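You operate a simulated robot arm through the tools that you are given. There is no shell and no other tool. Be economical: measure what you need, move in short steps, check, and stop when the job is done.

You are at the controls of a simulated two-armed robot. One attempt, no reset.

JOB
On the work table, fold the towel in half.

The check looks at the end state, three seconds after you hand in, the way a careful person would. Anything else that was tipped, shoved, dropped, spilled or broken makes it a failure. Flat cloth is picked up by pressing the open fingertips on it (5 to 10 N) and closing them slowly along it; thin cloth reads only 2 to 8 mm in the jaws.

ROBOT AND FRAMES
Two 7-joint arms with two-finger parallel grippers on one trunk, on a base that drives. Base frame: it is fixed to the floor where the robot stands at the start and does not move with it; the origin is under the middle of the robot, x ahead of it, y to its left, z up; the surface under the hand at the start is at about z = 800. Lengths are in mm, angles in rad, forces in N, time in s.
The left shoulder is at the start at [50, 177, 1104], the right one opposite. With the tool pointing down near the work surface each hand reaches from about 220 to 700 mm from the robot's upright axis, wherever it stands, measured 20 degrees to its own side. Places, roughly: work table [600, -200, 800]. Payload 3.43 kg a hand.
The TCP of each hand is the grasp point between the finger pads, 34 mm short of the fingertips. In the tool frame z runs along the fingers and y along their closing line. The gripper opens to 128 mm. The fingers are 24 mm wide and 12 mm thick; the gripper's body (48 by 130 mm) begins 96 mm behind the TCP.
Orientation is told as [roll, pitch, yaw] about the base's x, y, z axes, in that order, counted from this pose: with the fingers straight down and closing along the base's y, the tool's x points along the base's -x, its y along +y and its z along -z.

CONTROLS
- The arms move only by the tool nudge_tool. It takes "left_increments", "right_increments" or both (then of equal length, played together; a hand with none holds still); each is a list of rows, each an object (a shift or turn left out is 0, a gripper value left out holds the last) with "delta_pos": the shift along the tool's x, y, z in mm, a list of three; "turn": the turn, a rotation vector about the tool's x, y, z in rad, a list of three; "gripper": the opening, from 0 (shut) to 1 (fully open). In form: [{"delta_pos": [tx, ty, tz], "turn": [rx, ry, rz], "gripper": gripper}, ...]. A call has 1 to 10 rows; each row shifts and turns the commanded pose from where the row before left it, along the tool's axes as they then stand. Each row takes 0.2 s and may step no farther than 50 mm and 0.15 rad from the row before; otherwise, or with a gripper value out of range, the whole call is refused. Where a pose cannot be reached the arm comes as near as it can. A force on the tool above 40 N (or 10 N above the force at the start of the call, whichever is more), or a blocked arm, ends the call early, and 0.2 s more pass. Each finger travels about 108 mm/s and halts on what it meets, pressing with about 29 N; the grip force reading is that of the motor and also rises with nothing between the fingers. The clock runs only during rows and for 0.2 s after the last one: add rows that do not move to give the fingers time. The reply holds the time, the measured pose of the TCP, the force on the tool along the base axes, the opening and the grip force, in the units named above and with some noise, with the torque about the TCP (base axes, N m) and any sound that the robot's microphone picked up.
- Cameras (640 x 400 px; columns grow to the right, rows downward): "scene" is now at [146.7, 3.9, 1246.5]; the picture's right is [0.02, -1.00, 0.00], its down [-0.75, -0.02, -0.66] and it looks along [0.66, 0.01, -0.75] (base axes); focal length 214 px, centre (320, 200). "left" rides on the left gripper at [76, 11, -160] in its tool frame; the picture's right is [-0.15, 0.99, 0.00], its down [-0.88, -0.13, -0.46] and it looks along [-0.45, -0.07, 0.89] (tool axes); focal length 234 px, centre (320, 200). "right" rides on the right gripper at [76, -11, -160] in its tool frame; the picture's right is [0.15, 0.99, 0.00], its down [-0.88, 0.13, -0.46] and it looks along [-0.45, 0.07, 0.89] (tool axes); focal length 234 px, centre (320, 200). There is no depth. A picture from a camera that has moved, and an enlarged one, comes with that camera's place and axes in the base frame and with its lens.
- camera(camera): a new picture of that camera. The clock stands still meanwhile.
- lift_body(by): slides the trunk up (or, below 0, down) by that many mm; the arms and the scene camera ride with it, the base frame stays. It gives what a move gives, with no picture.
- base_move(legs): drives the robot by 1 to 6 legs, each [ahead, turn to the left] in mm and rad, along the robot's own axes; the way and the turn of a leg run together, so that a leg with both is an arc; at most 1500 mm and 3.142 rad a leg. The arms and the cameras ride along, it lands a little off, and it stops where it bumps. It gives what a move gives.
- aim_head(pan, tilt): turns the head with the scene camera to pan (to the left, within 1.396 rad either way) and tilt (down, from -0.506 to 1.204), counted from straight ahead of the robot. It gives what a move gives.
- close_up(camera, box): a new picture of the part [left, top, right, bottom] of that camera's present view, enlarged. The clock stands still meanwhile.
- close_job(): hands the job in; it is judged then, once.

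Work in short steps. Places have to be worked out from the pictures, the camera data and where the tool is seen: move nearer, look again, correct. Check each grasp and each placing, and mend what went wrong. You have 120 turns and 108 pictures in all, those below and enlarged ones among them. Open the grippers and draw the arms clear of the work before you hand the job in, unless the task says otherwise; then end with one line.

The tools are called after ">>>" by a JSON object that holds its "fn" and its "kwargs". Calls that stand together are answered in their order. nudge_tool: Moves the arms, as the interface text tells. Its arguments: {"type":"object","properties":{"left_increments":{"type":"array","items":{"type":"object","properties":{"delta_pos":{"type":"array","items":{"type":"number"}},"turn":{"type":"array","items":{"type":"number"}},"gripper":{"type":"number"}}}},"right_increments":{"type":"array","items":{"type":"object","properties":{"delta_pos":{"type":"array","items":{"type":"number"}},"turn":{"type":"array","items":{"type":"number"}},"gripper":{"type":"number"}}}}},"required":[]} The other tools are called the same way: lift_body (by) slides the trunk up or down; base_move (legs) drives the base; aim_head (pan, tilt) turns the head that bears the scene camera; camera (camera) takes a picture; close_up (camera, box) takes an enlarged picture of a part of a camera's view; close_job () hands the job in.

At the start:

```text
time: 0.0
left_eef_pos: [474.0, 334.9, 936.1]
left_orientation: [-0.001, 0.002, 0.0]
left_contact_force: [0.3, 0.2, 0.4]
left_moment: [0.0, 0.01, 0.03]
left_finger_gap: 127.9
left_grip_force: 0.1
right_eef_pos: [432.5, -77.6, 1004.3]
right_orientation: [0.0, 0.0, -0.001]
right_contact_force: [0.4, 0.4, -0.4]
right_moment: [-0.01, 0.02, 0.0]
right_finger_gap: 128.1
right_grip_force: 0.1
trunk travel left (down, up): [-275.0, 126.0]
robot x, y, heading: [0.3, -1.5, 0.002]
head pan, tilt: [0.023, 0.853]
```

scene: 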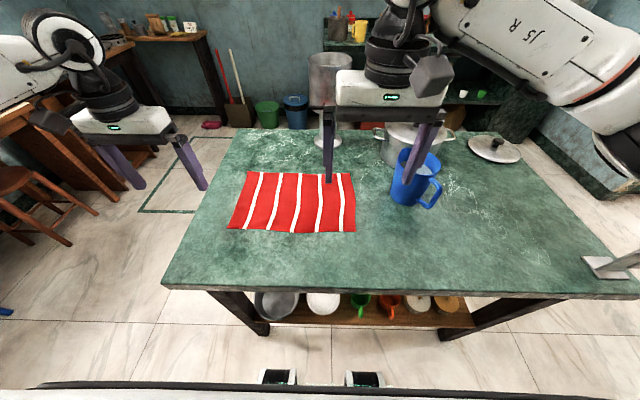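
right: 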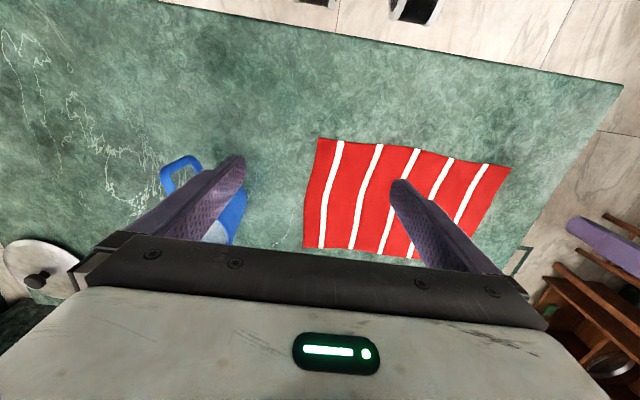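
left: 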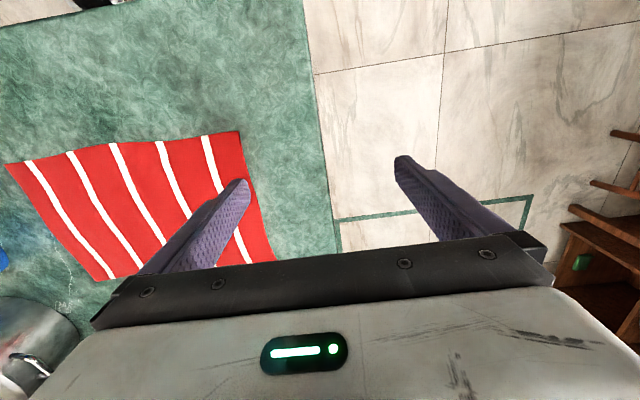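

From the scene picture I put the towel at roughly x 437–651, y −83–236, with the mug near (550, −230). The plan is to pinch both near corners and carry the near edge over to the far edge. First I hover both hands over the near corners with the fingers part closed.

>>> {"fn": "nudge_tool", "kwargs": {"left_increments": [{"delta_pos": [7, -39, 0], "gripper": 0.4}, {"delta_pos": [7, -39, 10]}, {"delta_pos": [7, -36, 20]}, {"delta_pos": [0, 0, 20]}, {"delta_pos": [0, 0, 0]}], "right_increments": [{"delta_pos": [-7, 5, 30], "gripper": 0.4}, {"delta_pos": [-7, 5, 30]}, {"delta_pos": [-6, 5, 30]}, {"delta_pos": [0, 0, 30]}, {"delta_pos": [0, 0, 0]}]}}

>>> {"fn": "camera", "kwargs": {"camera": "scene"}}

>>> {"fn": "camera", "kwargs": {"camera": "left"}}

>>> {"fn": "camera", "kwargs": {"camera": "right"}}

```text
time: 1.2
left_eef_pos: [452.3, 221.1, 885.6]
left_orientation: [0.001, 0.002, 0.001]
left_contact_force: [-0.4, -0.5, 0.6]
left_moment: [-0.02, 0.04, 0.04]
left_finger_gap: 51.3
left_grip_force: 0.1
right_eef_pos: [452.3, -60.6, 882.6]
right_orientation: [0.001, 0.0, 0.0]
right_contact_force: [0.2, 0.1, 0.0]
right_moment: [0.0, 0.01, -0.02]
right_finger_gap: 51.5
right_grip_force: 0.0
trunk travel left (down, up): [-275.0, 126.0]
robot x, y, heading: [1.2, 1.4, -0.005]
head pan, tilt: [0.023, 0.853]
```

```text
104 pictures are left
camera scene: at [146.6, 3.9, 1246.5], right [0.02, -1.0, 0.0], down [-0.75, -0.02, -0.66], along [0.66, 0.01, -0.75], focal length 214 px, centre (320, 200)
```

scene: 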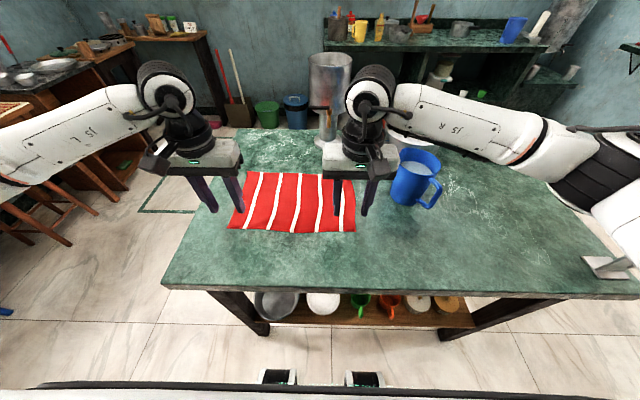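

```text
103 pictures are left
camera left: at [377.4, 231.6, 1045.1], right [0.15, 0.99, 0.0], down [0.88, -0.13, 0.46], along [0.45, -0.07, -0.89], focal length 234 px, centre (320, 200)
```

left: 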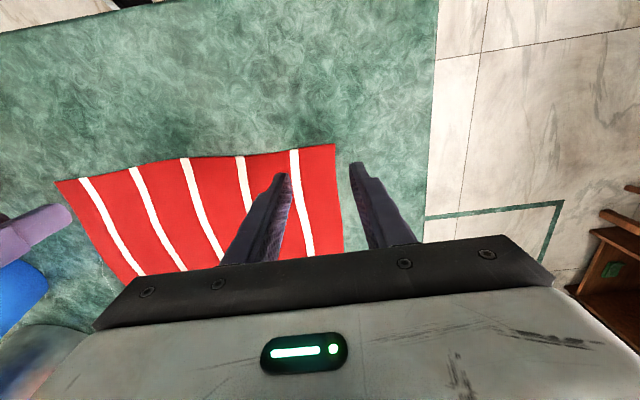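

```text
102 pictures are left
camera right: at [377.2, -71.4, 1040.4], right [-0.15, 0.99, 0.0], down [0.88, 0.13, 0.46], along [0.45, 0.07, -0.89], focal length 234 px, centre (320, 200)
```

right: 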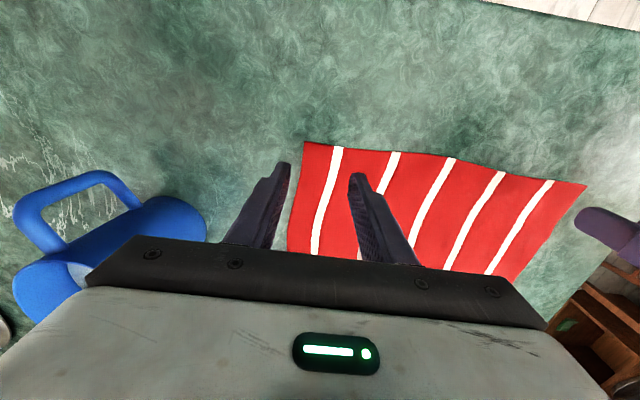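

The wrist views put the near corners at about (438, 237) and (434, −79). I bring the hands to y 207 and −50 with a 30 mm gap, just above the cloth.

>>> {"fn": "nudge_tool", "kwargs": {"left_increments": [{"delta_pos": [0, -14, 0], "gripper": 0.235}, {"delta_pos": [0, 0, 20]}, {"delta_pos": [0, 0, 19]}, {"delta_pos": [0, 0, 0]}], "right_increments": [{"delta_pos": [2, 10, 0], "gripper": 0.235}, {"delta_pos": [0, 0, 18]}, {"delta_pos": [0, 0, 18]}, {"delta_pos": [0, 0, 0]}]}}

>>> {"fn": "camera", "kwargs": {"camera": "left"}}

>>> {"fn": "camera", "kwargs": {"camera": "right"}}

```text
time: 2.2
left_eef_pos: [453.6, 207.8, 847.9]
left_orientation: [0.001, 0.0, 0.001]
left_contact_force: [0.9, -0.5, 0.2]
left_moment: [0.01, -0.03, 0.0]
left_finger_gap: 30.1
left_grip_force: 0.1
right_eef_pos: [451.1, -50.7, 847.6]
right_orientation: [0.001, -0.001, -0.003]
right_contact_force: [-0.8, 0.3, 0.1]
right_moment: [0.01, -0.02, -0.02]
right_finger_gap: 30.1
right_grip_force: 0.1
trunk travel left (down, up): [-275.0, 126.0]
robot x, y, heading: [1.1, -0.1, -0.002]
head pan, tilt: [0.023, 0.853]
```

```text
101 pictures are left
camera left: at [377.0, 217.6, 1007.9], right [0.15, 0.99, 0.0], down [0.88, -0.13, 0.46], along [0.45, -0.07, -0.89], focal length 234 px, centre (320, 200)
```

left: 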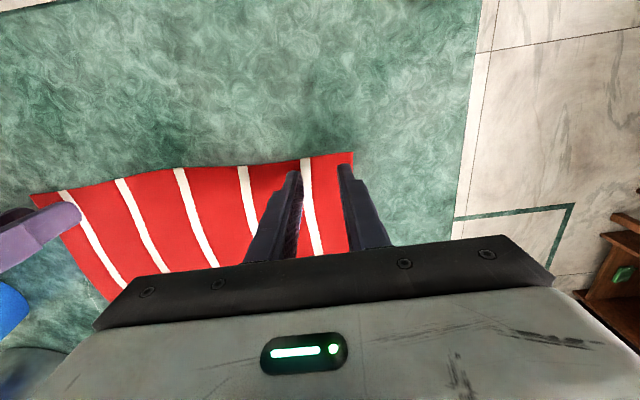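

```text
100 pictures are left
camera right: at [375.5, -61.1, 1005.7], right [-0.15, 0.99, 0.0], down [0.88, 0.13, 0.46], along [0.45, 0.07, -0.89], focal length 234 px, centre (320, 200)
```

right: 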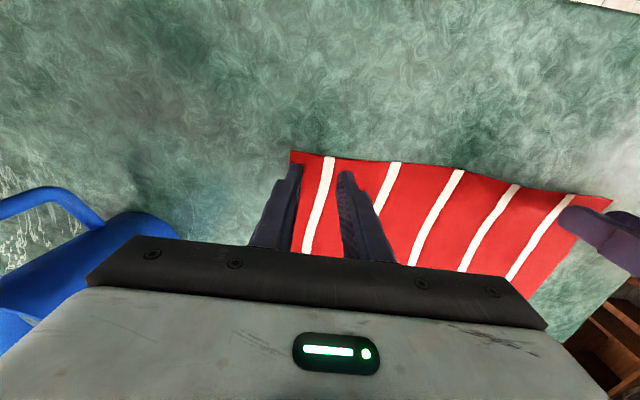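

Both fingers lie just inside the towel edge, so I shift inward a few mm for margin. Then I lower in small steps and read the force.

>>> {"fn": "nudge_tool", "kwargs": {"left_increments": [{"delta_pos": [0, -4, 6]}, {"delta_pos": [0, 0, 4]}, {"delta_pos": [0, 0, 2]}, {"delta_pos": [0, 0, 0]}], "right_increments": [{"delta_pos": [0, 6, 6]}, {"delta_pos": [0, 0, 4]}, {"delta_pos": [0, 0, 2]}, {"delta_pos": [0, 0, 0]}]}}

```text
time: 3.2
left_eef_pos: [453.2, 202.7, 835.8]
left_orientation: [0.0, 0.0, 0.002]
left_contact_force: [-0.7, 0.4, 1.1]
left_moment: [-0.03, 0.01, 0.02]
left_finger_gap: 30.3
left_grip_force: 0.0
right_eef_pos: [451.8, -45.5, 835.3]
right_orientation: [-0.001, -0.001, 0.001]
right_contact_force: [1.5, -0.7, 1.2]
right_moment: [-0.04, 0.0, 0.01]
right_finger_gap: 30.0
right_grip_force: 0.0
trunk travel left (down, up): [-275.0, 126.0]
robot x, y, heading: [2.5, 0.6, -0.003]
head pan, tilt: [0.023, 0.853]
```

Contact is just beginning, so I press another 2 mm.

>>> {"fn": "nudge_tool", "kwargs": {"left_increments": [{"delta_pos": [0, 0, 1]}, {"delta_pos": [0, 0, 1]}, {"delta_pos": [0, 0, 0]}], "right_increments": [{"delta_pos": [0, 0, 1]}, {"delta_pos": [0, 0, 1]}, {"delta_pos": [0, 0, 0]}]}}

```text
time: 4.0
left_eef_pos: [453.1, 201.7, 834.6]
left_orientation: [0.0, -0.005, 0.001]
left_contact_force: [0.3, 3.5, 16.9]
left_moment: [0.18, 0.11, -0.04]
left_finger_gap: 30.3
left_grip_force: 0.0
right_eef_pos: [450.7, -45.0, 835.9]
right_orientation: [-0.001, -0.002, 0.0]
right_contact_force: [1.2, -0.9, 6.3]
right_moment: [-0.04, -0.02, -0.01]
right_finger_gap: 30.2
right_grip_force: 0.0
trunk travel left (down, up): [-275.0, 126.0]
robot x, y, heading: [-1.5, -0.8, 0.001]
head pan, tilt: [0.023, 0.853]
```

The left hand presses at 17 N, which is too much, and the right at 6 N is good. I back the left off 0.7 mm and close both slowly.

>>> {"fn": "nudge_tool", "kwargs": {"left_increments": [{"delta_pos": [0, 0, -0.7]}, {"gripper": 0.2}, {"gripper": 0.165}, {"gripper": 0.13}, {"gripper": 0.1}, {"gripper": 0.07}, {"gripper": 0.04}, {"gripper": 0.0}, {}, {}], "right_increments": [{"delta_pos": [0, 0, 0.1]}, {"gripper": 0.2}, {"gripper": 0.165}, {"gripper": 0.13}, {"gripper": 0.1}, {"gripper": 0.07}, {"gripper": 0.04}, {"gripper": 0.0}, {}, {}]}}

>>> {"fn": "camera", "kwargs": {"camera": "left"}}

>>> {"fn": "camera", "kwargs": {"camera": "right"}}

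```text
time: 6.2
left_eef_pos: [451.7, 201.8, 835.4]
left_orientation: [-0.001, -0.005, 0.001]
left_contact_force: [1.3, 0.9, 22.2]
left_moment: [0.0, 0.11, -0.03]
left_finger_gap: 2.2
left_grip_force: 29.4
right_eef_pos: [450.4, -44.5, 835.1]
right_orientation: [0.0, -0.003, -0.001]
right_contact_force: [-0.6, -0.6, 9.6]
right_moment: [-0.02, 0.06, 0.0]
right_finger_gap: 0.0
right_grip_force: 29.2
trunk travel left (down, up): [-275.0, 126.0]
robot x, y, heading: [-3.3, -3.0, -0.001]
head pan, tilt: [0.023, 0.853]
```

```text
99 pictures are left
camera left: at [375.3, 212.9, 995.0], right [0.14, 0.99, 0.0], down [0.88, -0.13, 0.46], along [0.45, -0.07, -0.89], focal length 234 px, centre (320, 200)
```

left: 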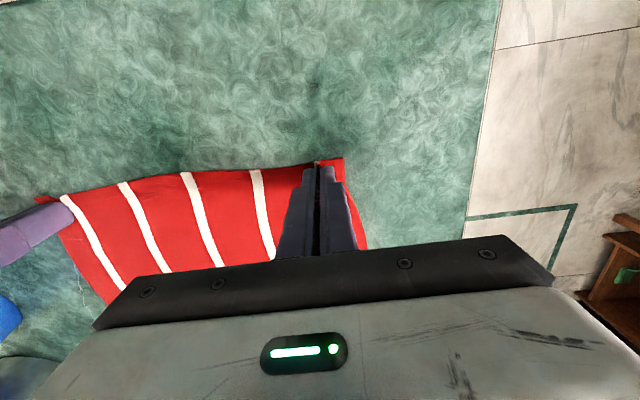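

```text
98 pictures are left
camera right: at [373.3, -56.4, 993.6], right [-0.15, 0.99, 0.0], down [0.88, 0.13, 0.46], along [0.45, 0.07, -0.89], focal length 234 px, centre (320, 200)
```

right: 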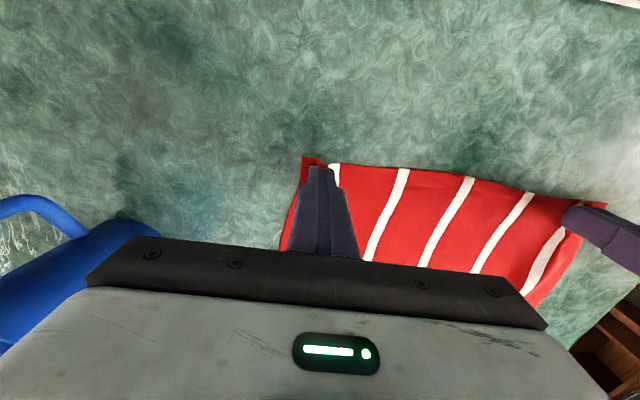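

The left pinched the cloth at 2.2 mm, but the right closed on nothing (0.0 mm). I lift the right slightly, reopen and look.

>>> {"fn": "nudge_tool", "kwargs": {"right_increments": [{"delta_pos": [0, 0, -10]}, {"delta_pos": [0, 0, -10]}, {"gripper": 0.235}, {}, {}]}}

>>> {"fn": "close_up", "kwargs": {"camera": "right", "box": [220, 120, 420, 270]}}

>>> {"fn": "close_up", "kwargs": {"camera": "scene", "box": [200, 130, 400, 255]}}

```text
time: 7.4
left_eef_pos: [452.3, 203.0, 835.3]
left_orientation: [0.0, -0.003, 0.001]
left_contact_force: [-2.2, 2.1, 25.9]
left_moment: [0.13, 0.24, -0.03]
left_finger_gap: 2.0
left_grip_force: 29.1
right_eef_pos: [452.0, -45.7, 854.4]
right_orientation: [-0.001, -0.001, -0.001]
right_contact_force: [0.8, 0.4, -0.3]
right_moment: [0.0, 0.0, -0.04]
right_finger_gap: 29.9
right_grip_force: 0.2
trunk travel left (down, up): [-275.0, 126.0]
robot x, y, heading: [-0.1, 1.2, -0.002]
head pan, tilt: [0.023, 0.853]
```

```text
2.67 times, centred on (320, 195) of right
camera zoom: at [374.4, -57.3, 1012.4], right [-0.15, 0.99, 0.0], down [0.88, 0.13, 0.46], along [0.45, 0.07, -0.89], focal length 624 px, centre (320, 213)
```

zoom: 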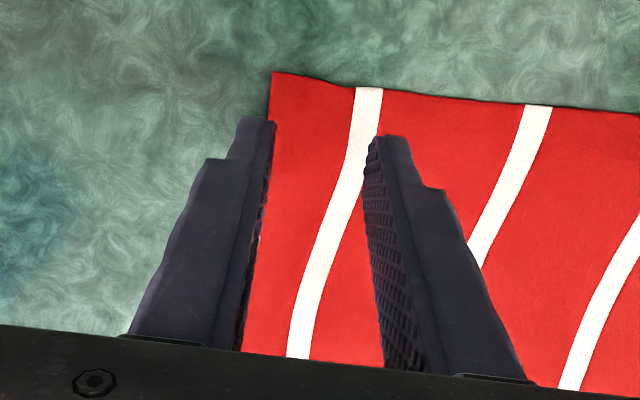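

```text
3.20 times, centred on (300, 192) of scene
camera zoom: at [144.7, 3.3, 1246.8], right [0.02, -1.0, 0.0], down [-0.75, -0.02, -0.66], along [0.66, 0.02, -0.75], focal length 686 px, centre (384, 224)
```

zoom: 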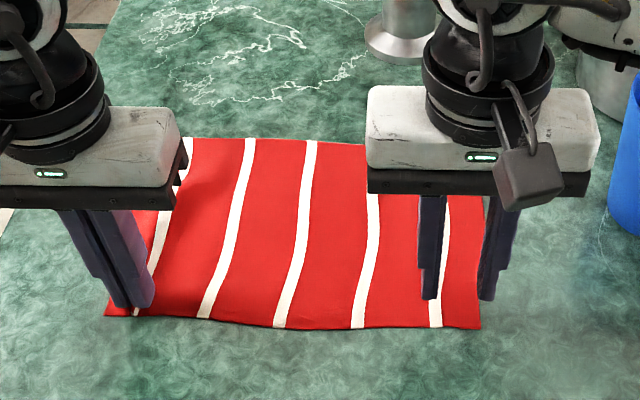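

The cloth slid about 14 mm, so its right edge is now near y −65 and the outer finger would miss it. I shift the right hand 16 mm inward, lower again, and ease the left hand's press.

>>> {"fn": "nudge_tool", "kwargs": {"left_increments": [{"delta_pos": [0, 0, -0.7]}, {}, {}, {}, {}, {}], "right_increments": [{"delta_pos": [3, 16, 0]}, {"delta_pos": [0, 0, 10]}, {"delta_pos": [0, 0, 7]}, {"delta_pos": [0, 0, 2]}, {"delta_pos": [0, 0, 1]}, {}]}}

```text
time: 8.8
left_eef_pos: [453.9, 203.4, 835.6]
left_orientation: [0.001, -0.002, 0.003]
left_contact_force: [-1.0, 3.6, 18.5]
left_moment: [0.12, 0.12, -0.01]
left_finger_gap: 2.0
left_grip_force: 29.4
right_eef_pos: [448.4, -30.6, 835.6]
right_orientation: [0.0, -0.001, 0.001]
right_contact_force: [0.3, -0.1, 1.6]
right_moment: [0.0, 0.0, 0.0]
right_finger_gap: 30.0
right_grip_force: 0.1
trunk travel left (down, up): [-275.0, 126.0]
robot x, y, heading: [-0.6, -2.9, -0.003]
head pan, tilt: [0.023, 0.853]
```

I press the right a little more and read the force before closing.

>>> {"fn": "nudge_tool", "kwargs": {"right_increments": [{"delta_pos": [0, 0, 0.8]}, {"delta_pos": [0, 0, 0.7]}, {}]}}

```text
time: 9.6
left_eef_pos: [451.2, 202.5, 834.5]
left_orientation: [-0.001, -0.002, 0.001]
left_contact_force: [1.6, 2.2, 9.5]
left_moment: [0.08, -0.03, -0.04]
left_finger_gap: 2.2
left_grip_force: 29.1
right_eef_pos: [448.7, -30.0, 835.4]
right_orientation: [0.001, -0.005, 0.0]
right_contact_force: [-1.9, -3.1, 17.1]
right_moment: [-0.22, 0.14, -0.01]
right_finger_gap: 30.2
right_grip_force: 0.4
trunk travel left (down, up): [-275.0, 126.0]
robot x, y, heading: [-0.8, 3.1, -0.001]
head pan, tilt: [0.023, 0.853]
```

The right reads 17 N, so I ease it by about 0.5 mm and close slowly.

>>> {"fn": "nudge_tool", "kwargs": {"right_increments": [{"delta_pos": [0, 0, -0.5]}, {"gripper": 0.2}, {"gripper": 0.165}, {"gripper": 0.13}, {"gripper": 0.1}, {"gripper": 0.07}, {"gripper": 0.04}, {"gripper": 0.0}, {}, {}]}}

>>> {"fn": "close_up", "kwargs": {"camera": "right", "box": [220, 120, 420, 270]}}

```text
time: 11.8
left_eef_pos: [452.1, 201.8, 834.5]
left_orientation: [-0.001, -0.001, 0.0]
left_contact_force: [0.5, -2.7, 5.1]
left_moment: [-0.09, 0.01, 0.0]
left_finger_gap: 2.2
left_grip_force: 29.3
right_eef_pos: [447.4, -30.2, 834.7]
right_orientation: [0.001, -0.003, 0.001]
right_contact_force: [0.4, 2.3, 20.7]
right_moment: [0.01, 0.12, 0.0]
right_finger_gap: 2.2
right_grip_force: 28.8
trunk travel left (down, up): [-275.0, 126.0]
robot x, y, heading: [-1.4, -0.7, -0.001]
head pan, tilt: [0.023, 0.853]
```

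```text
2.67 times, centred on (320, 195) of right
camera zoom: at [370.5, -40.7, 993.5], right [-0.15, 0.99, 0.0], down [0.88, 0.13, 0.46], along [0.45, 0.07, -0.89], focal length 624 px, centre (320, 213)
```

zoom: 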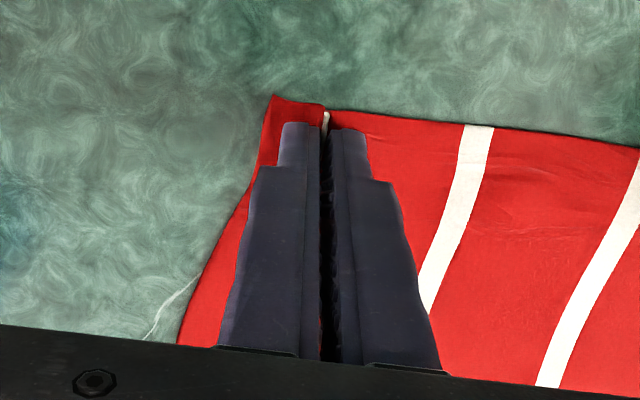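

Both hands hold cloth (2.2 mm each). But carrying the edge away from the robot needs the fingers to tilt back toward it, past reach, or the edge will curl under. Folding the far edge toward me lets the fingers tilt forward naturally. So I release by opening slowly while pressed, which spreads the cloth again, and will regrip at the far corners.

>>> {"fn": "nudge_tool", "kwargs": {"left_increments": [{"gripper": 0.04}, {"gripper": 0.08}, {"gripper": 0.12}, {"gripper": 0.16}, {"gripper": 0.2}, {"gripper": 0.22}, {}, {"delta_pos": [0, 0, -10]}, {"delta_pos": [0, 0, -30]}, {"delta_pos": [0, 0, -40]}], "right_increments": [{"delta_pos": [0, 0, -0.3], "gripper": 0.04}, {"gripper": 0.08}, {"gripper": 0.12}, {"gripper": 0.16}, {"gripper": 0.2}, {"gripper": 0.22}, {}, {"delta_pos": [0, 0, -10]}, {"delta_pos": [0, 0, -30]}, {"delta_pos": [0, 0, -40]}]}}

>>> {"fn": "close_up", "kwargs": {"camera": "scene", "box": [200, 130, 400, 255]}}

```text
time: 14.0
left_eef_pos: [449.8, 201.3, 915.2]
left_orientation: [-0.002, 0.0, 0.001]
left_contact_force: [0.0, 0.4, 1.0]
left_moment: [0.0, -0.04, 0.03]
left_finger_gap: 28.5
left_grip_force: 0.1
right_eef_pos: [449.2, -27.2, 915.5]
right_orientation: [0.0, 0.0, -0.001]
right_contact_force: [-0.4, 0.5, 0.0]
right_moment: [-0.01, 0.0, -0.03]
right_finger_gap: 28.4
right_grip_force: 0.0
trunk travel left (down, up): [-275.0, 126.0]
robot x, y, heading: [0.5, -1.2, 0.003]
head pan, tilt: [0.023, 0.853]
```

```text
3.20 times, centred on (300, 192) of scene
camera zoom: at [146.3, 3.8, 1246.4], right [0.02, -1.0, 0.0], down [-0.75, -0.02, -0.66], along [0.66, 0.02, -0.75], focal length 686 px, centre (384, 224)
```

zoom: 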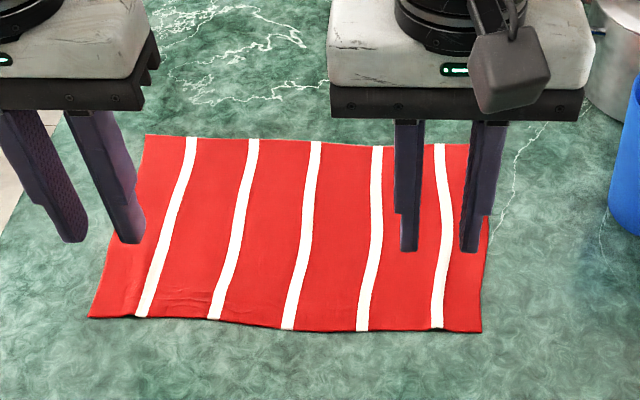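

The towel went back flat. Its far corners are at about (651, 242) and (645, −68), so I hover both hands there at z 915.

>>> {"fn": "nudge_tool", "kwargs": {"left_increments": [{"delta_pos": [-47, 3, 0]}, {"delta_pos": [-47, 3, 0]}, {"delta_pos": [-47, 4, 0]}, {"delta_pos": [-46, 4, 0]}, {}, {}], "right_increments": [{"delta_pos": [-46, -3, 0]}, {"delta_pos": [-46, -3, 0]}, {"delta_pos": [-46, -3, 0]}, {"delta_pos": [-46, -3, 0]}, {}, {}]}}

>>> {"fn": "camera", "kwargs": {"camera": "left"}}

>>> {"fn": "camera", "kwargs": {"camera": "right"}}

>>> {"fn": "camera", "kwargs": {"camera": "scene"}}

```text
time: 15.4
left_eef_pos: [642.4, 216.2, 915.6]
left_orientation: [0.0, -0.001, 0.001]
left_contact_force: [-0.2, 0.5, 0.1]
left_moment: [0.01, -0.04, -0.02]
left_finger_gap: 28.2
left_grip_force: 0.1
right_eef_pos: [622.0, -39.3, 916.1]
right_orientation: [0.002, 0.0, 0.0]
right_contact_force: [1.5, 0.0, 0.0]
right_moment: [0.0, -0.02, 0.01]
right_finger_gap: 28.3
right_grip_force: 0.1
right hand out of reach, approached as far as the arm can: row 4
trunk travel left (down, up): [-275.0, 126.0]
robot x, y, heading: [3.6, -0.7, -0.007]
head pan, tilt: [0.023, 0.853]
```

```text
93 pictures are left
camera left: at [566.2, 226.2, 1074.7], right [0.15, 0.99, 0.0], down [0.88, -0.13, 0.46], along [0.45, -0.07, -0.89], focal length 234 px, centre (320, 200)
```

left: 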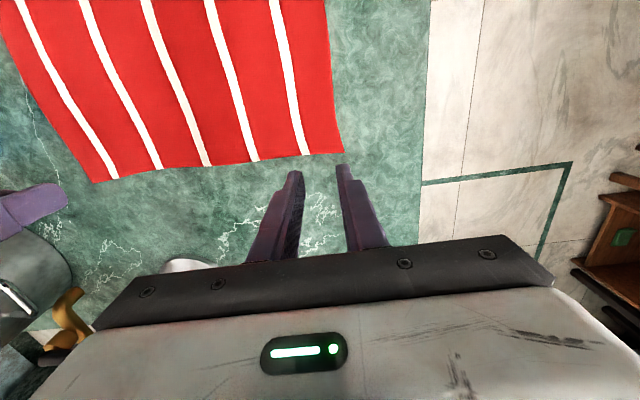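

```text
92 pictures are left
camera right: at [545.3, -51.0, 1074.3], right [-0.15, 0.99, 0.0], down [0.88, 0.13, 0.46], along [0.45, 0.07, -0.89], focal length 234 px, centre (320, 200)
```

right: 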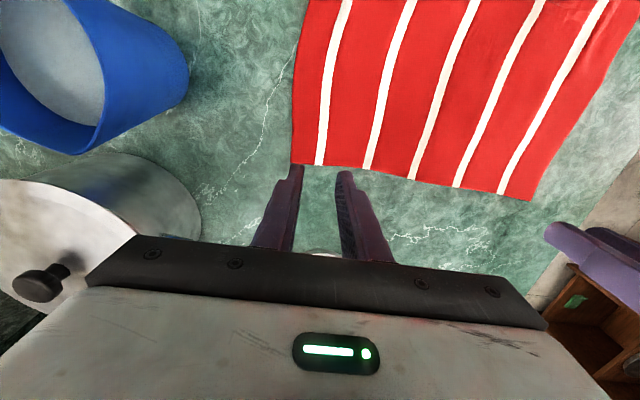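

```text
91 pictures are left
camera scene: at [146.7, 3.6, 1246.4], right [0.02, -1.0, 0.0], down [-0.75, -0.02, -0.66], along [0.66, 0.02, -0.75], focal length 214 px, centre (320, 200)
```

scene: 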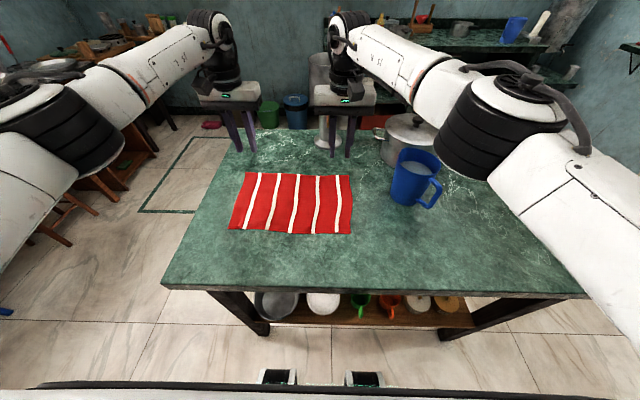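

The right hand ran out of reach at x 622 and needs about 632. There's roughly 100 mm between the robot's feet and the table edge, so I pull the hands back 45 mm and drive 45 mm ahead.

>>> {"fn": "nudge_tool", "kwargs": {"left_increments": [{"delta_pos": [45, 0, 0]}, {}], "right_increments": [{"delta_pos": [45, 0, 0]}, {}]}}

>>> {"fn": "base_move", "kwargs": {"legs": [[45, 0]]}}

>>> {"fn": "camera", "kwargs": {"camera": "scene"}}

```text
time: 16.0
left_eef_pos: [595.8, 217.5, 913.3]
left_orientation: [0.0, 0.002, 0.001]
left_contact_force: [0.1, -0.1, -0.1]
left_moment: [0.01, 0.01, -0.01]
left_finger_gap: 28.0
left_grip_force: 0.0
right_eef_pos: [574.0, -41.9, 913.9]
right_orientation: [0.0, 0.003, -0.002]
right_contact_force: [0.5, 0.3, 0.2]
right_moment: [0.05, 0.01, -0.01]
right_finger_gap: 28.3
right_grip_force: 0.1
trunk travel left (down, up): [-275.0, 126.0]
robot x, y, heading: [-1.1, 0.3, 0.002]
head pan, tilt: [0.023, 0.853]
```

```text
time: 16.9
left_eef_pos: [642.9, 218.5, 913.3]
left_orientation: [-0.001, 0.001, 0.0]
left_contact_force: [1.0, 0.0, -0.2]
left_moment: [0.03, 0.0, 0.02]
left_finger_gap: 28.4
left_grip_force: 0.0
right_eef_pos: [620.6, -40.9, 914.6]
right_orientation: [0.0, -0.001, -0.001]
right_contact_force: [0.4, -0.5, -0.5]
right_moment: [0.0, 0.03, 0.01]
right_finger_gap: 28.4
right_grip_force: 0.0
trunk travel left (down, up): [-275.0, 126.0]
robot x, y, heading: [45.8, -0.5, 0.006]
head pan, tilt: [0.023, 0.853]
```

```text
90 pictures are left
camera scene: at [192.7, 3.9, 1246.3], right [0.02, -1.0, 0.0], down [-0.75, -0.02, -0.66], along [0.66, 0.02, -0.75], focal length 214 px, centre (320, 200)
```

scene: 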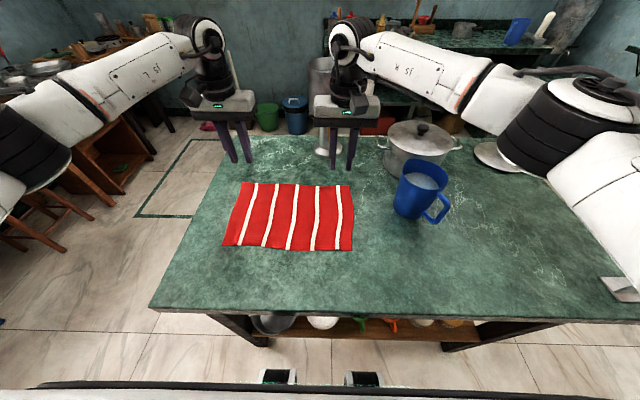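

With the base 45 mm ahead there is reach to spare. I place the hands at (638, 208) and (630, −38) and lower to z ~846 to check.

>>> {"fn": "nudge_tool", "kwargs": {"left_increments": [{"delta_pos": [5, -10, 0]}, {"delta_pos": [0, 0, 33]}, {"delta_pos": [0, 0, 33]}, {}], "right_increments": [{"delta_pos": [-10, 3, 0]}, {"delta_pos": [0, 0, 33]}, {"delta_pos": [0, 0, 34]}, {}]}}

>>> {"fn": "close_up", "kwargs": {"camera": "left", "box": [220, 120, 420, 270]}}

>>> {"fn": "close_up", "kwargs": {"camera": "right", "box": [220, 120, 420, 270]}}

```text
time: 17.9
left_eef_pos: [636.8, 207.7, 847.0]
left_orientation: [0.0, 0.0, 0.002]
left_contact_force: [1.2, -0.1, -0.2]
left_moment: [-0.01, -0.01, -0.02]
left_finger_gap: 28.2
left_grip_force: 0.1
right_eef_pos: [628.5, -38.0, 849.6]
right_orientation: [0.0, 0.001, 0.0]
right_contact_force: [0.1, -0.6, 0.2]
right_moment: [-0.04, 0.0, 0.0]
right_finger_gap: 28.2
right_grip_force: 0.1
trunk travel left (down, up): [-275.0, 126.0]
robot x, y, heading: [43.9, 2.4, 0.005]
head pan, tilt: [0.023, 0.853]
```

```text
2.67 times, centred on (320, 195) of left
camera zoom: at [561.4, 219.0, 1006.6], right [0.14, 0.99, 0.0], down [0.88, -0.13, 0.46], along [0.45, -0.07, -0.89], focal length 624 px, centre (320, 213)
```

zoom: 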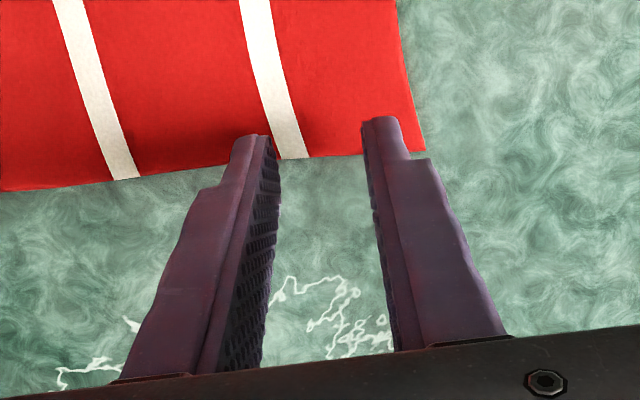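

```text
2.67 times, centred on (320, 195) of right
camera zoom: at [552.5, -48.9, 1007.3], right [-0.15, 0.99, 0.0], down [0.88, 0.13, 0.46], along [0.45, 0.07, -0.89], focal length 624 px, centre (320, 213)
```

zoom: 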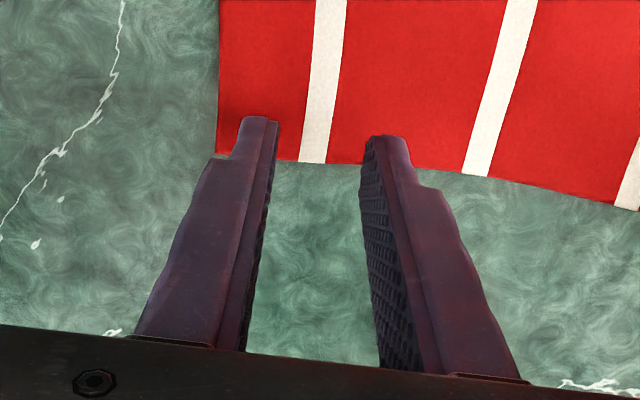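

The fingers overlap the far edge by about 18–20 mm, which is what I want. I lower to contact.

>>> {"fn": "nudge_tool", "kwargs": {"left_increments": [{"delta_pos": [0, 0, 6]}, {"delta_pos": [0, 0, 4]}, {"delta_pos": [0, 0, 1]}, {}], "right_increments": [{"delta_pos": [0, 0, 7]}, {"delta_pos": [0, 0, 4]}, {"delta_pos": [0, 0, 1]}, {}]}}

```text
time: 18.9
left_eef_pos: [637.9, 208.7, 836.2]
left_orientation: [0.001, 0.0, 0.002]
left_contact_force: [-0.6, 0.1, -0.4]
left_moment: [0.0, 0.0, 0.02]
left_finger_gap: 28.0
left_grip_force: 0.0
right_eef_pos: [629.7, -38.2, 836.8]
right_orientation: [0.001, 0.001, -0.001]
right_contact_force: [-0.4, -0.8, 0.1]
right_moment: [0.03, 0.0, 0.03]
right_finger_gap: 28.3
right_grip_force: 0.0
trunk travel left (down, up): [-275.0, 126.0]
robot x, y, heading: [44.2, -0.4, 0.004]
head pan, tilt: [0.023, 0.853]
```

No contact yet, so I take two more 1 mm steps.

>>> {"fn": "nudge_tool", "kwargs": {"left_increments": [{"delta_pos": [0, 0, 1]}, {"delta_pos": [0, 0, 1]}, {}, {}], "right_increments": [{"delta_pos": [0, 0, 1]}, {"delta_pos": [0, 0, 1]}, {}, {}]}}

```text
time: 19.9
left_eef_pos: [635.0, 209.0, 837.6]
left_orientation: [0.0, -0.002, 0.001]
left_contact_force: [-0.7, 0.7, 1.6]
left_moment: [-0.01, 0.02, 0.01]
left_finger_gap: 28.3
left_grip_force: 0.1
right_eef_pos: [629.4, -37.5, 836.3]
right_orientation: [0.002, -0.002, 0.0]
right_contact_force: [0.1, -0.7, 12.9]
right_moment: [-0.07, 0.0, -0.03]
right_finger_gap: 28.3
right_grip_force: 0.1
trunk travel left (down, up): [-275.0, 126.0]
robot x, y, heading: [46.5, 0.4, 0.001]
head pan, tilt: [0.023, 0.853]
```

The right reads 13 N and the left 1.6 N. I press the left 1 mm more and check both.

>>> {"fn": "nudge_tool", "kwargs": {"left_increments": [{"delta_pos": [0, 0, 1.0]}, {}], "right_increments": [{}, {}]}}

```text
time: 20.5
left_eef_pos: [634.8, 208.2, 835.8]
left_orientation: [-0.002, -0.003, 0.003]
left_contact_force: [0.9, -0.6, 5.3]
left_moment: [0.01, -0.04, 0.01]
left_finger_gap: 28.4
left_grip_force: 0.0
right_eef_pos: [629.4, -38.3, 834.7]
right_orientation: [0.001, -0.004, 0.001]
right_contact_force: [2.9, 0.5, 16.5]
right_moment: [-0.03, -0.09, 0.03]
right_finger_gap: 28.0
right_grip_force: 0.0
trunk travel left (down, up): [-275.0, 126.0]
robot x, y, heading: [47.6, -0.8, -0.002]
head pan, tilt: [0.023, 0.853]
```

I add 0.6 mm on the left, keep the right, and close both slowly.

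>>> {"fn": "nudge_tool", "kwargs": {"left_increments": [{"delta_pos": [0, 0, 0.6]}, {"gripper": 0.19}, {"gripper": 0.16}, {"gripper": 0.13}, {"gripper": 0.1}, {"gripper": 0.07}, {"gripper": 0.04}, {"gripper": 0.0}, {}, {}], "right_increments": [{"delta_pos": [0, 0, -0.2]}, {"gripper": 0.19}, {"gripper": 0.16}, {"gripper": 0.13}, {"gripper": 0.1}, {"gripper": 0.07}, {"gripper": 0.04}, {"gripper": 0.0}, {}, {}]}}

>>> {"fn": "close_up", "kwargs": {"camera": "left", "box": [160, 70, 420, 270]}}

>>> {"fn": "close_up", "kwargs": {"camera": "right", "box": [220, 70, 480, 270]}}

```text
time: 22.7
left_eef_pos: [634.3, 208.2, 835.6]
left_orientation: [0.001, -0.004, 0.002]
left_contact_force: [-0.2, -0.3, 8.7]
left_moment: [0.02, -0.03, 0.0]
left_finger_gap: 0.0
left_grip_force: 29.0
right_eef_pos: [628.1, -38.3, 834.6]
right_orientation: [-0.002, -0.003, 0.001]
right_contact_force: [-1.2, -0.5, 15.3]
right_moment: [-0.03, -0.02, 0.0]
right_finger_gap: 2.1
right_grip_force: 28.9
trunk travel left (down, up): [-275.0, 126.0]
robot x, y, heading: [44.3, -0.7, -0.001]
head pan, tilt: [0.023, 0.853]
```

```text
2.00 times, centred on (290, 170) of left
camera zoom: at [558.8, 218.6, 995.1], right [0.14, 0.99, 0.0], down [0.88, -0.13, 0.46], along [0.45, -0.07, -0.89], focal length 468 px, centre (380, 260)
```

zoom: 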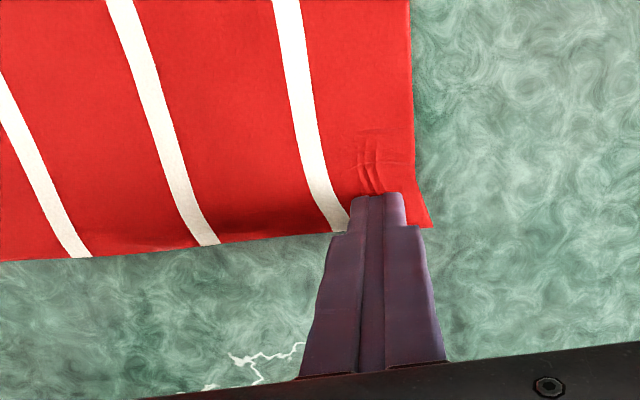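

```text
2.00 times, centred on (350, 170) of right
camera zoom: at [551.5, -49.5, 993.5], right [-0.15, 0.99, 0.0], down [0.88, 0.13, 0.46], along [0.45, 0.07, -0.89], focal length 468 px, centre (260, 260)
```

zoom: 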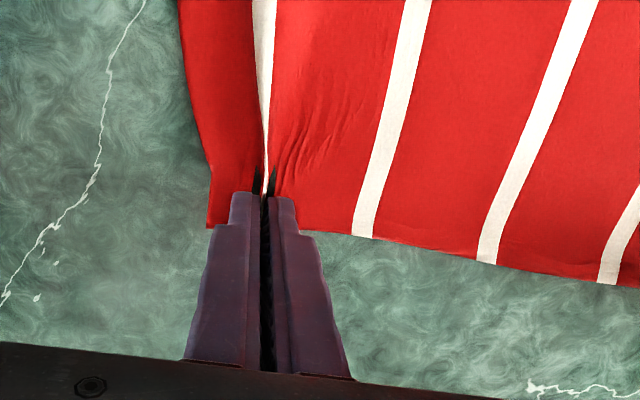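

The right grips (2.1 mm); the left slipped over the cloth because it pressed too lightly. Its corner is now near (645, 228). I raise the left, reopen, shift 9 mm inward and lower again.

>>> {"fn": "nudge_tool", "kwargs": {"left_increments": [{"delta_pos": [0, 0, -12]}, {"gripper": 0.22}, {}, {"delta_pos": [0, -9, 0]}, {"delta_pos": [0, 0, 8]}, {"delta_pos": [0, 0, 3]}, {"delta_pos": [0, 0, 1]}, {}]}}

```text
time: 24.5
left_eef_pos: [634.6, 199.1, 834.6]
left_orientation: [0.0, -0.004, 0.003]
left_contact_force: [-0.8, 0.9, 9.5]
left_moment: [0.15, 0.03, -0.02]
left_finger_gap: 28.3
left_grip_force: 0.2
right_eef_pos: [627.5, -38.5, 834.6]
right_orientation: [0.001, -0.003, 0.0]
right_contact_force: [0.3, -2.1, 15.0]
right_moment: [-0.07, 0.01, 0.01]
right_finger_gap: 2.1
right_grip_force: 29.4
trunk travel left (down, up): [-275.0, 126.0]
robot x, y, heading: [45.3, 3.5, -0.0]
head pan, tilt: [0.023, 0.853]
```

The left now reads 9.5 N. I add 0.7 mm and close slowly.

>>> {"fn": "nudge_tool", "kwargs": {"left_increments": [{"delta_pos": [0, 0, 0.7]}, {"gripper": 0.19}, {"gripper": 0.16}, {"gripper": 0.13}, {"gripper": 0.1}, {"gripper": 0.07}, {"gripper": 0.04}, {"gripper": 0.0}, {}, {}]}}

>>> {"fn": "close_up", "kwargs": {"camera": "left", "box": [160, 70, 420, 270]}}

```text
time: 26.7
left_eef_pos: [634.2, 198.4, 835.6]
left_orientation: [-0.002, -0.005, 0.0]
left_contact_force: [0.2, -6.6, 20.6]
left_moment: [-0.18, 0.08, 0.07]
left_finger_gap: 2.5
left_grip_force: 28.7
right_eef_pos: [627.8, -37.3, 836.0]
right_orientation: [0.002, 0.0, 0.002]
right_contact_force: [-0.7, 6.7, 6.8]
right_moment: [0.24, -0.03, -0.03]
right_finger_gap: 1.8
right_grip_force: 29.1
trunk travel left (down, up): [-275.0, 126.0]
robot x, y, heading: [44.1, -1.2, -0.001]
head pan, tilt: [0.023, 0.853]
```

```text
2.00 times, centred on (290, 170) of left
camera zoom: at [557.8, 209.5, 994.9], right [0.15, 0.99, 0.0], down [0.88, -0.13, 0.46], along [0.45, -0.07, -0.89], focal length 468 px, centre (380, 260)
```

zoom: 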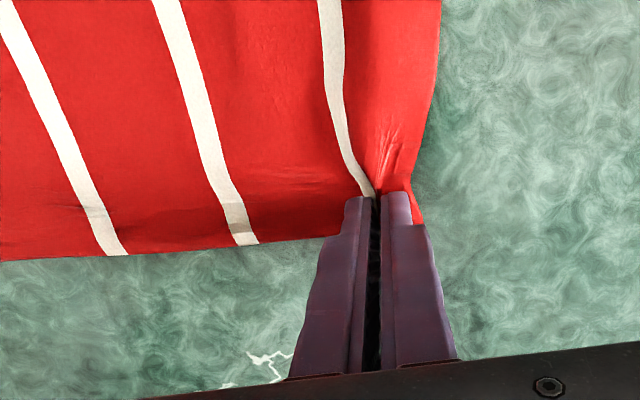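

Both corners are held (2.5 and 1.8 mm), with the edge pulled taut between the hands. I bring them 2 mm closer and lift a little to check the hold.

>>> {"fn": "nudge_tool", "kwargs": {"left_increments": [{"delta_pos": [2, -2, -10]}, {"delta_pos": [6, 0, -20]}, {"delta_pos": [10, 0, -20]}, {}], "right_increments": [{"delta_pos": [2, 2, -10]}, {"delta_pos": [6, 0, -20]}, {"delta_pos": [10, 0, -20]}, {}]}}

>>> {"fn": "camera", "kwargs": {"camera": "scene"}}

```text
time: 27.7
left_eef_pos: [618.9, 197.1, 883.2]
left_orientation: [0.0, 0.001, 0.002]
left_contact_force: [0.0, -5.1, 0.0]
left_moment: [-0.16, 0.0, 0.06]
left_finger_gap: 2.5
left_grip_force: 29.0
right_eef_pos: [611.6, -37.0, 883.9]
right_orientation: [0.001, 0.001, 0.001]
right_contact_force: [0.4, 3.6, -0.1]
right_moment: [0.18, -0.01, -0.07]
right_finger_gap: 1.9
right_grip_force: 29.0
trunk travel left (down, up): [-275.0, 126.0]
robot x, y, heading: [42.0, -1.0, -0.004]
head pan, tilt: [0.023, 0.853]
```

```text
84 pictures are left
camera scene: at [192.1, 3.9, 1246.4], right [0.02, -1.0, 0.0], down [-0.75, -0.02, -0.66], along [0.66, 0.02, -0.75], focal length 214 px, centre (320, 200)
```

scene: 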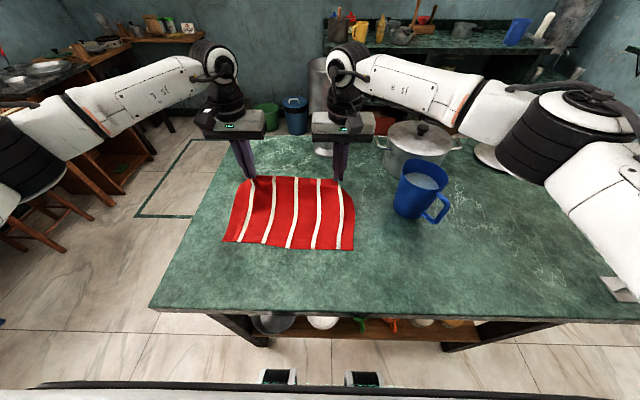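

The edge lifts cleanly. Now I carry it toward the robot along an arc, tilting the fingers forward to 0.75 rad so the cloth hangs naturally from the tips.

>>> {"fn": "nudge_tool", "kwargs": {"left_increments": [{"delta_pos": [21.1, -2, -8.6], "turn": [0, -0.15, 0]}, {"delta_pos": [19.6, -1, -10.9], "turn": [0, -0.15, 0]}, {"delta_pos": [17.7, 0, -12.9], "turn": [0, -0.15, 0]}, {"delta_pos": [15.6, 0, -14.7], "turn": [0, -0.15, 0]}, {"delta_pos": [13.2, 0, -16.1], "turn": [0, -0.15, 0]}, {}], "right_increments": [{"delta_pos": [21.1, 2, -8.6], "turn": [0, -0.15, 0]}, {"delta_pos": [19.6, 1, -10.9], "turn": [0, -0.15, 0]}, {"delta_pos": [17.7, 0, -12.9], "turn": [0, -0.15, 0]}, {"delta_pos": [15.6, 0, -14.7], "turn": [0, -0.15, 0]}, {"delta_pos": [13.2, 0, -16.1], "turn": [0, -0.15, 0]}, {}]}}

>>> {"fn": "camera", "kwargs": {"camera": "scene"}}

>>> {"fn": "camera", "kwargs": {"camera": "right"}}

```text
time: 29.1
left_eef_pos: [511.6, 192.5, 916.8]
left_orientation: [-0.001, -0.751, 0.006]
left_contact_force: [-0.2, -0.1, 0.3]
left_moment: [0.01, -0.03, 0.03]
left_finger_gap: 2.5
left_grip_force: 28.8
right_eef_pos: [509.3, -34.3, 918.0]
right_orientation: [0.001, -0.752, 0.0]
right_contact_force: [-0.5, 0.2, 0.2]
right_moment: [0.03, 0.02, 0.03]
right_finger_gap: 2.0
right_grip_force: 28.9
trunk travel left (down, up): [-275.0, 126.0]
robot x, y, heading: [43.6, 2.2, -0.006]
head pan, tilt: [0.023, 0.853]
```

```text
83 pictures are left
camera scene: at [192.0, 3.9, 1246.5], right [0.02, -1.0, 0.0], down [-0.75, -0.02, -0.66], along [0.66, 0.02, -0.75], focal length 214 px, centre (320, 200)
```

scene: 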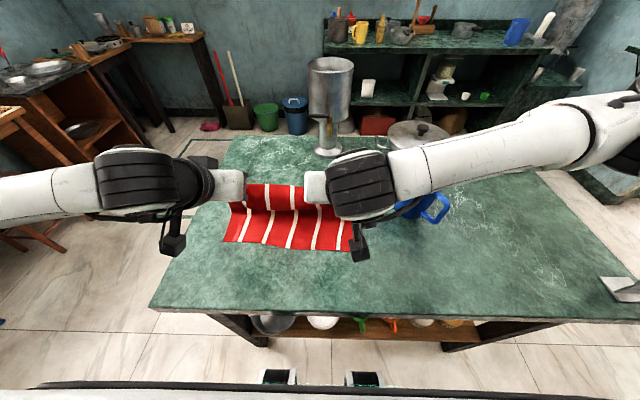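

```text
82 pictures are left
camera right: at [344.3, -45.5, 982.3], right [-0.11, 0.99, -0.1], down [0.33, 0.13, 0.93], along [0.94, 0.07, -0.34], focal length 234 px, centre (320, 200)
```

right: 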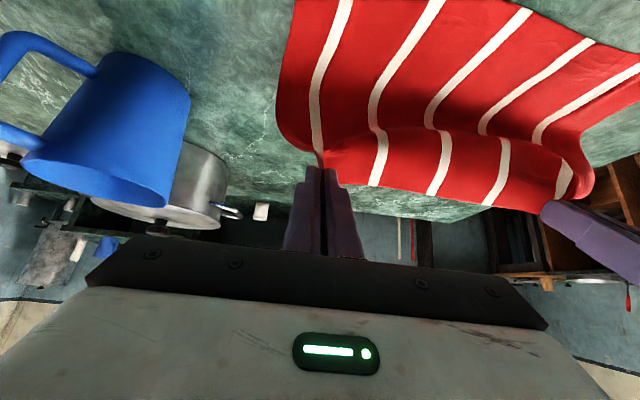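

The cloth hangs well and the tips are at about (534, z 892). Next I lower the tips 42 mm while tilting further, to 1.2 rad. After that I'll drive the base back to carry the edge toward the near side.

>>> {"fn": "nudge_tool", "kwargs": {"left_increments": [{"delta_pos": [14.7, 0, 10.6], "turn": [0, -0.15, 0]}, {"delta_pos": [16.1, 0, 9.0], "turn": [0, -0.15, 0]}, {"delta_pos": [17.2, 0, 7.4], "turn": [0, -0.15, 0]}, {}], "right_increments": [{"delta_pos": [14.7, 0, 10.6], "turn": [0, -0.15, 0]}, {"delta_pos": [16.1, 0, 9.0], "turn": [0, -0.15, 0]}, {"delta_pos": [17.2, 0, 7.4], "turn": [0, -0.15, 0]}, {}]}}

>>> {"fn": "camera", "kwargs": {"camera": "scene"}}

>>> {"fn": "camera", "kwargs": {"camera": "right"}}

```text
time: 30.1
left_eef_pos: [508.8, 192.6, 893.0]
left_orientation: [-0.001, -0.95, 0.002]
left_contact_force: [0.1, -0.7, 0.5]
left_moment: [0.03, 0.02, 0.01]
left_finger_gap: 2.6
left_grip_force: 28.8
left hand out of reach, approached as far as the arm can: row 2, 3
right_eef_pos: [500.7, -34.1, 864.9]
right_orientation: [0.0, -1.201, -0.002]
right_contact_force: [0.2, -0.3, 0.7]
right_moment: [0.03, 0.01, 0.0]
right_finger_gap: 2.0
right_grip_force: 28.9
trunk travel left (down, up): [-275.0, 126.0]
robot x, y, heading: [45.9, -0.3, -0.001]
head pan, tilt: [0.023, 0.853]
```

```text
81 pictures are left
camera scene: at [192.0, 3.8, 1246.5], right [0.02, -1.0, 0.0], down [-0.75, -0.02, -0.66], along [0.66, 0.02, -0.75], focal length 214 px, centre (320, 200)
```

scene: 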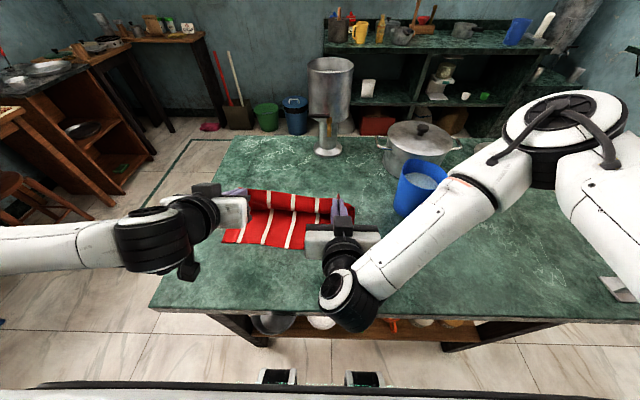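

```text
80 pictures are left
camera right: at [324.0, -43.3, 849.9], right [-0.05, 0.99, -0.14], down [-0.11, 0.13, 0.99], along [0.99, 0.07, 0.1], focal length 234 px, centre (320, 200)
```

right: 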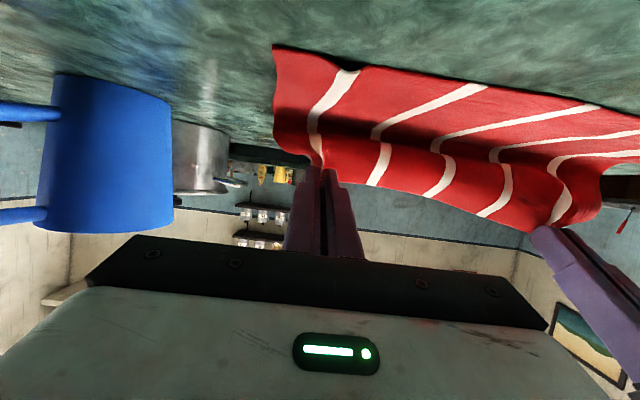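

The cloth hangs nicely from both tips. The left stopped at 0.95 rad tilt and the right reached 1.2. I drive the base back 65 mm, which carries the tips to x ≈ 470 and gains room for the wrists.

>>> {"fn": "base_move", "kwargs": {"legs": [[-65, 0]]}}

>>> {"fn": "camera", "kwargs": {"camera": "scene"}}

>>> {"fn": "camera", "kwargs": {"camera": "left"}}

>>> {"fn": "camera", "kwargs": {"camera": "right"}}

```text
time: 31.1
left_eef_pos: [445.1, 192.8, 894.1]
left_orientation: [0.001, -0.948, 0.002]
left_contact_force: [0.9, -0.4, 0.9]
left_moment: [-0.07, 0.02, 0.0]
left_finger_gap: 2.5
left_grip_force: 29.1
right_eef_pos: [436.9, -32.4, 865.6]
right_orientation: [0.002, -1.201, 0.001]
right_contact_force: [-0.2, -0.1, 0.1]
right_moment: [0.02, 0.03, -0.02]
right_finger_gap: 1.8
right_grip_force: 28.9
trunk travel left (down, up): [-275.0, 126.0]
robot x, y, heading: [-19.4, 0.4, 0.005]
head pan, tilt: [0.023, 0.853]
```

```text
79 pictures are left
camera scene: at [127.2, 3.9, 1246.6], right [0.02, -1.0, 0.0], down [-0.75, -0.02, -0.66], along [0.66, 0.02, -0.75], focal length 214 px, centre (320, 200)
```

scene: 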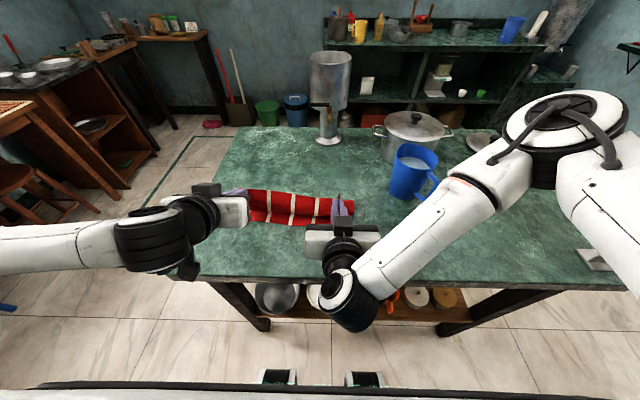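

```text
78 pictures are left
camera left: at [270.6, 204.2, 925.2], right [0.08, 0.99, 0.12], down [0.14, -0.13, 0.98], along [0.99, -0.07, -0.15], focal length 234 px, centre (320, 200)
```

left: 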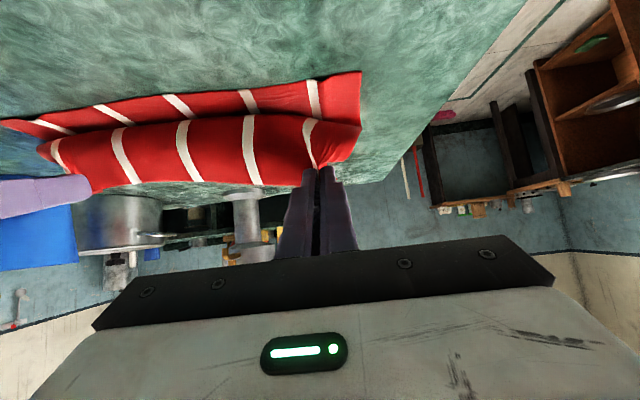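

```text
77 pictures are left
camera right: at [259.5, -43.2, 850.5], right [-0.05, 0.99, -0.14], down [-0.11, 0.13, 0.99], along [0.99, 0.07, 0.1], focal length 234 px, centre (320, 200)
```

right: 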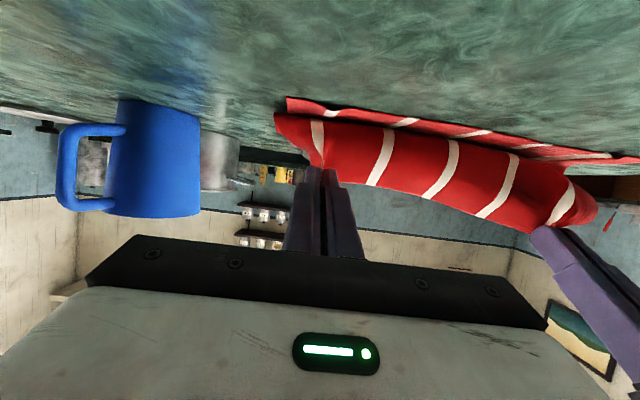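

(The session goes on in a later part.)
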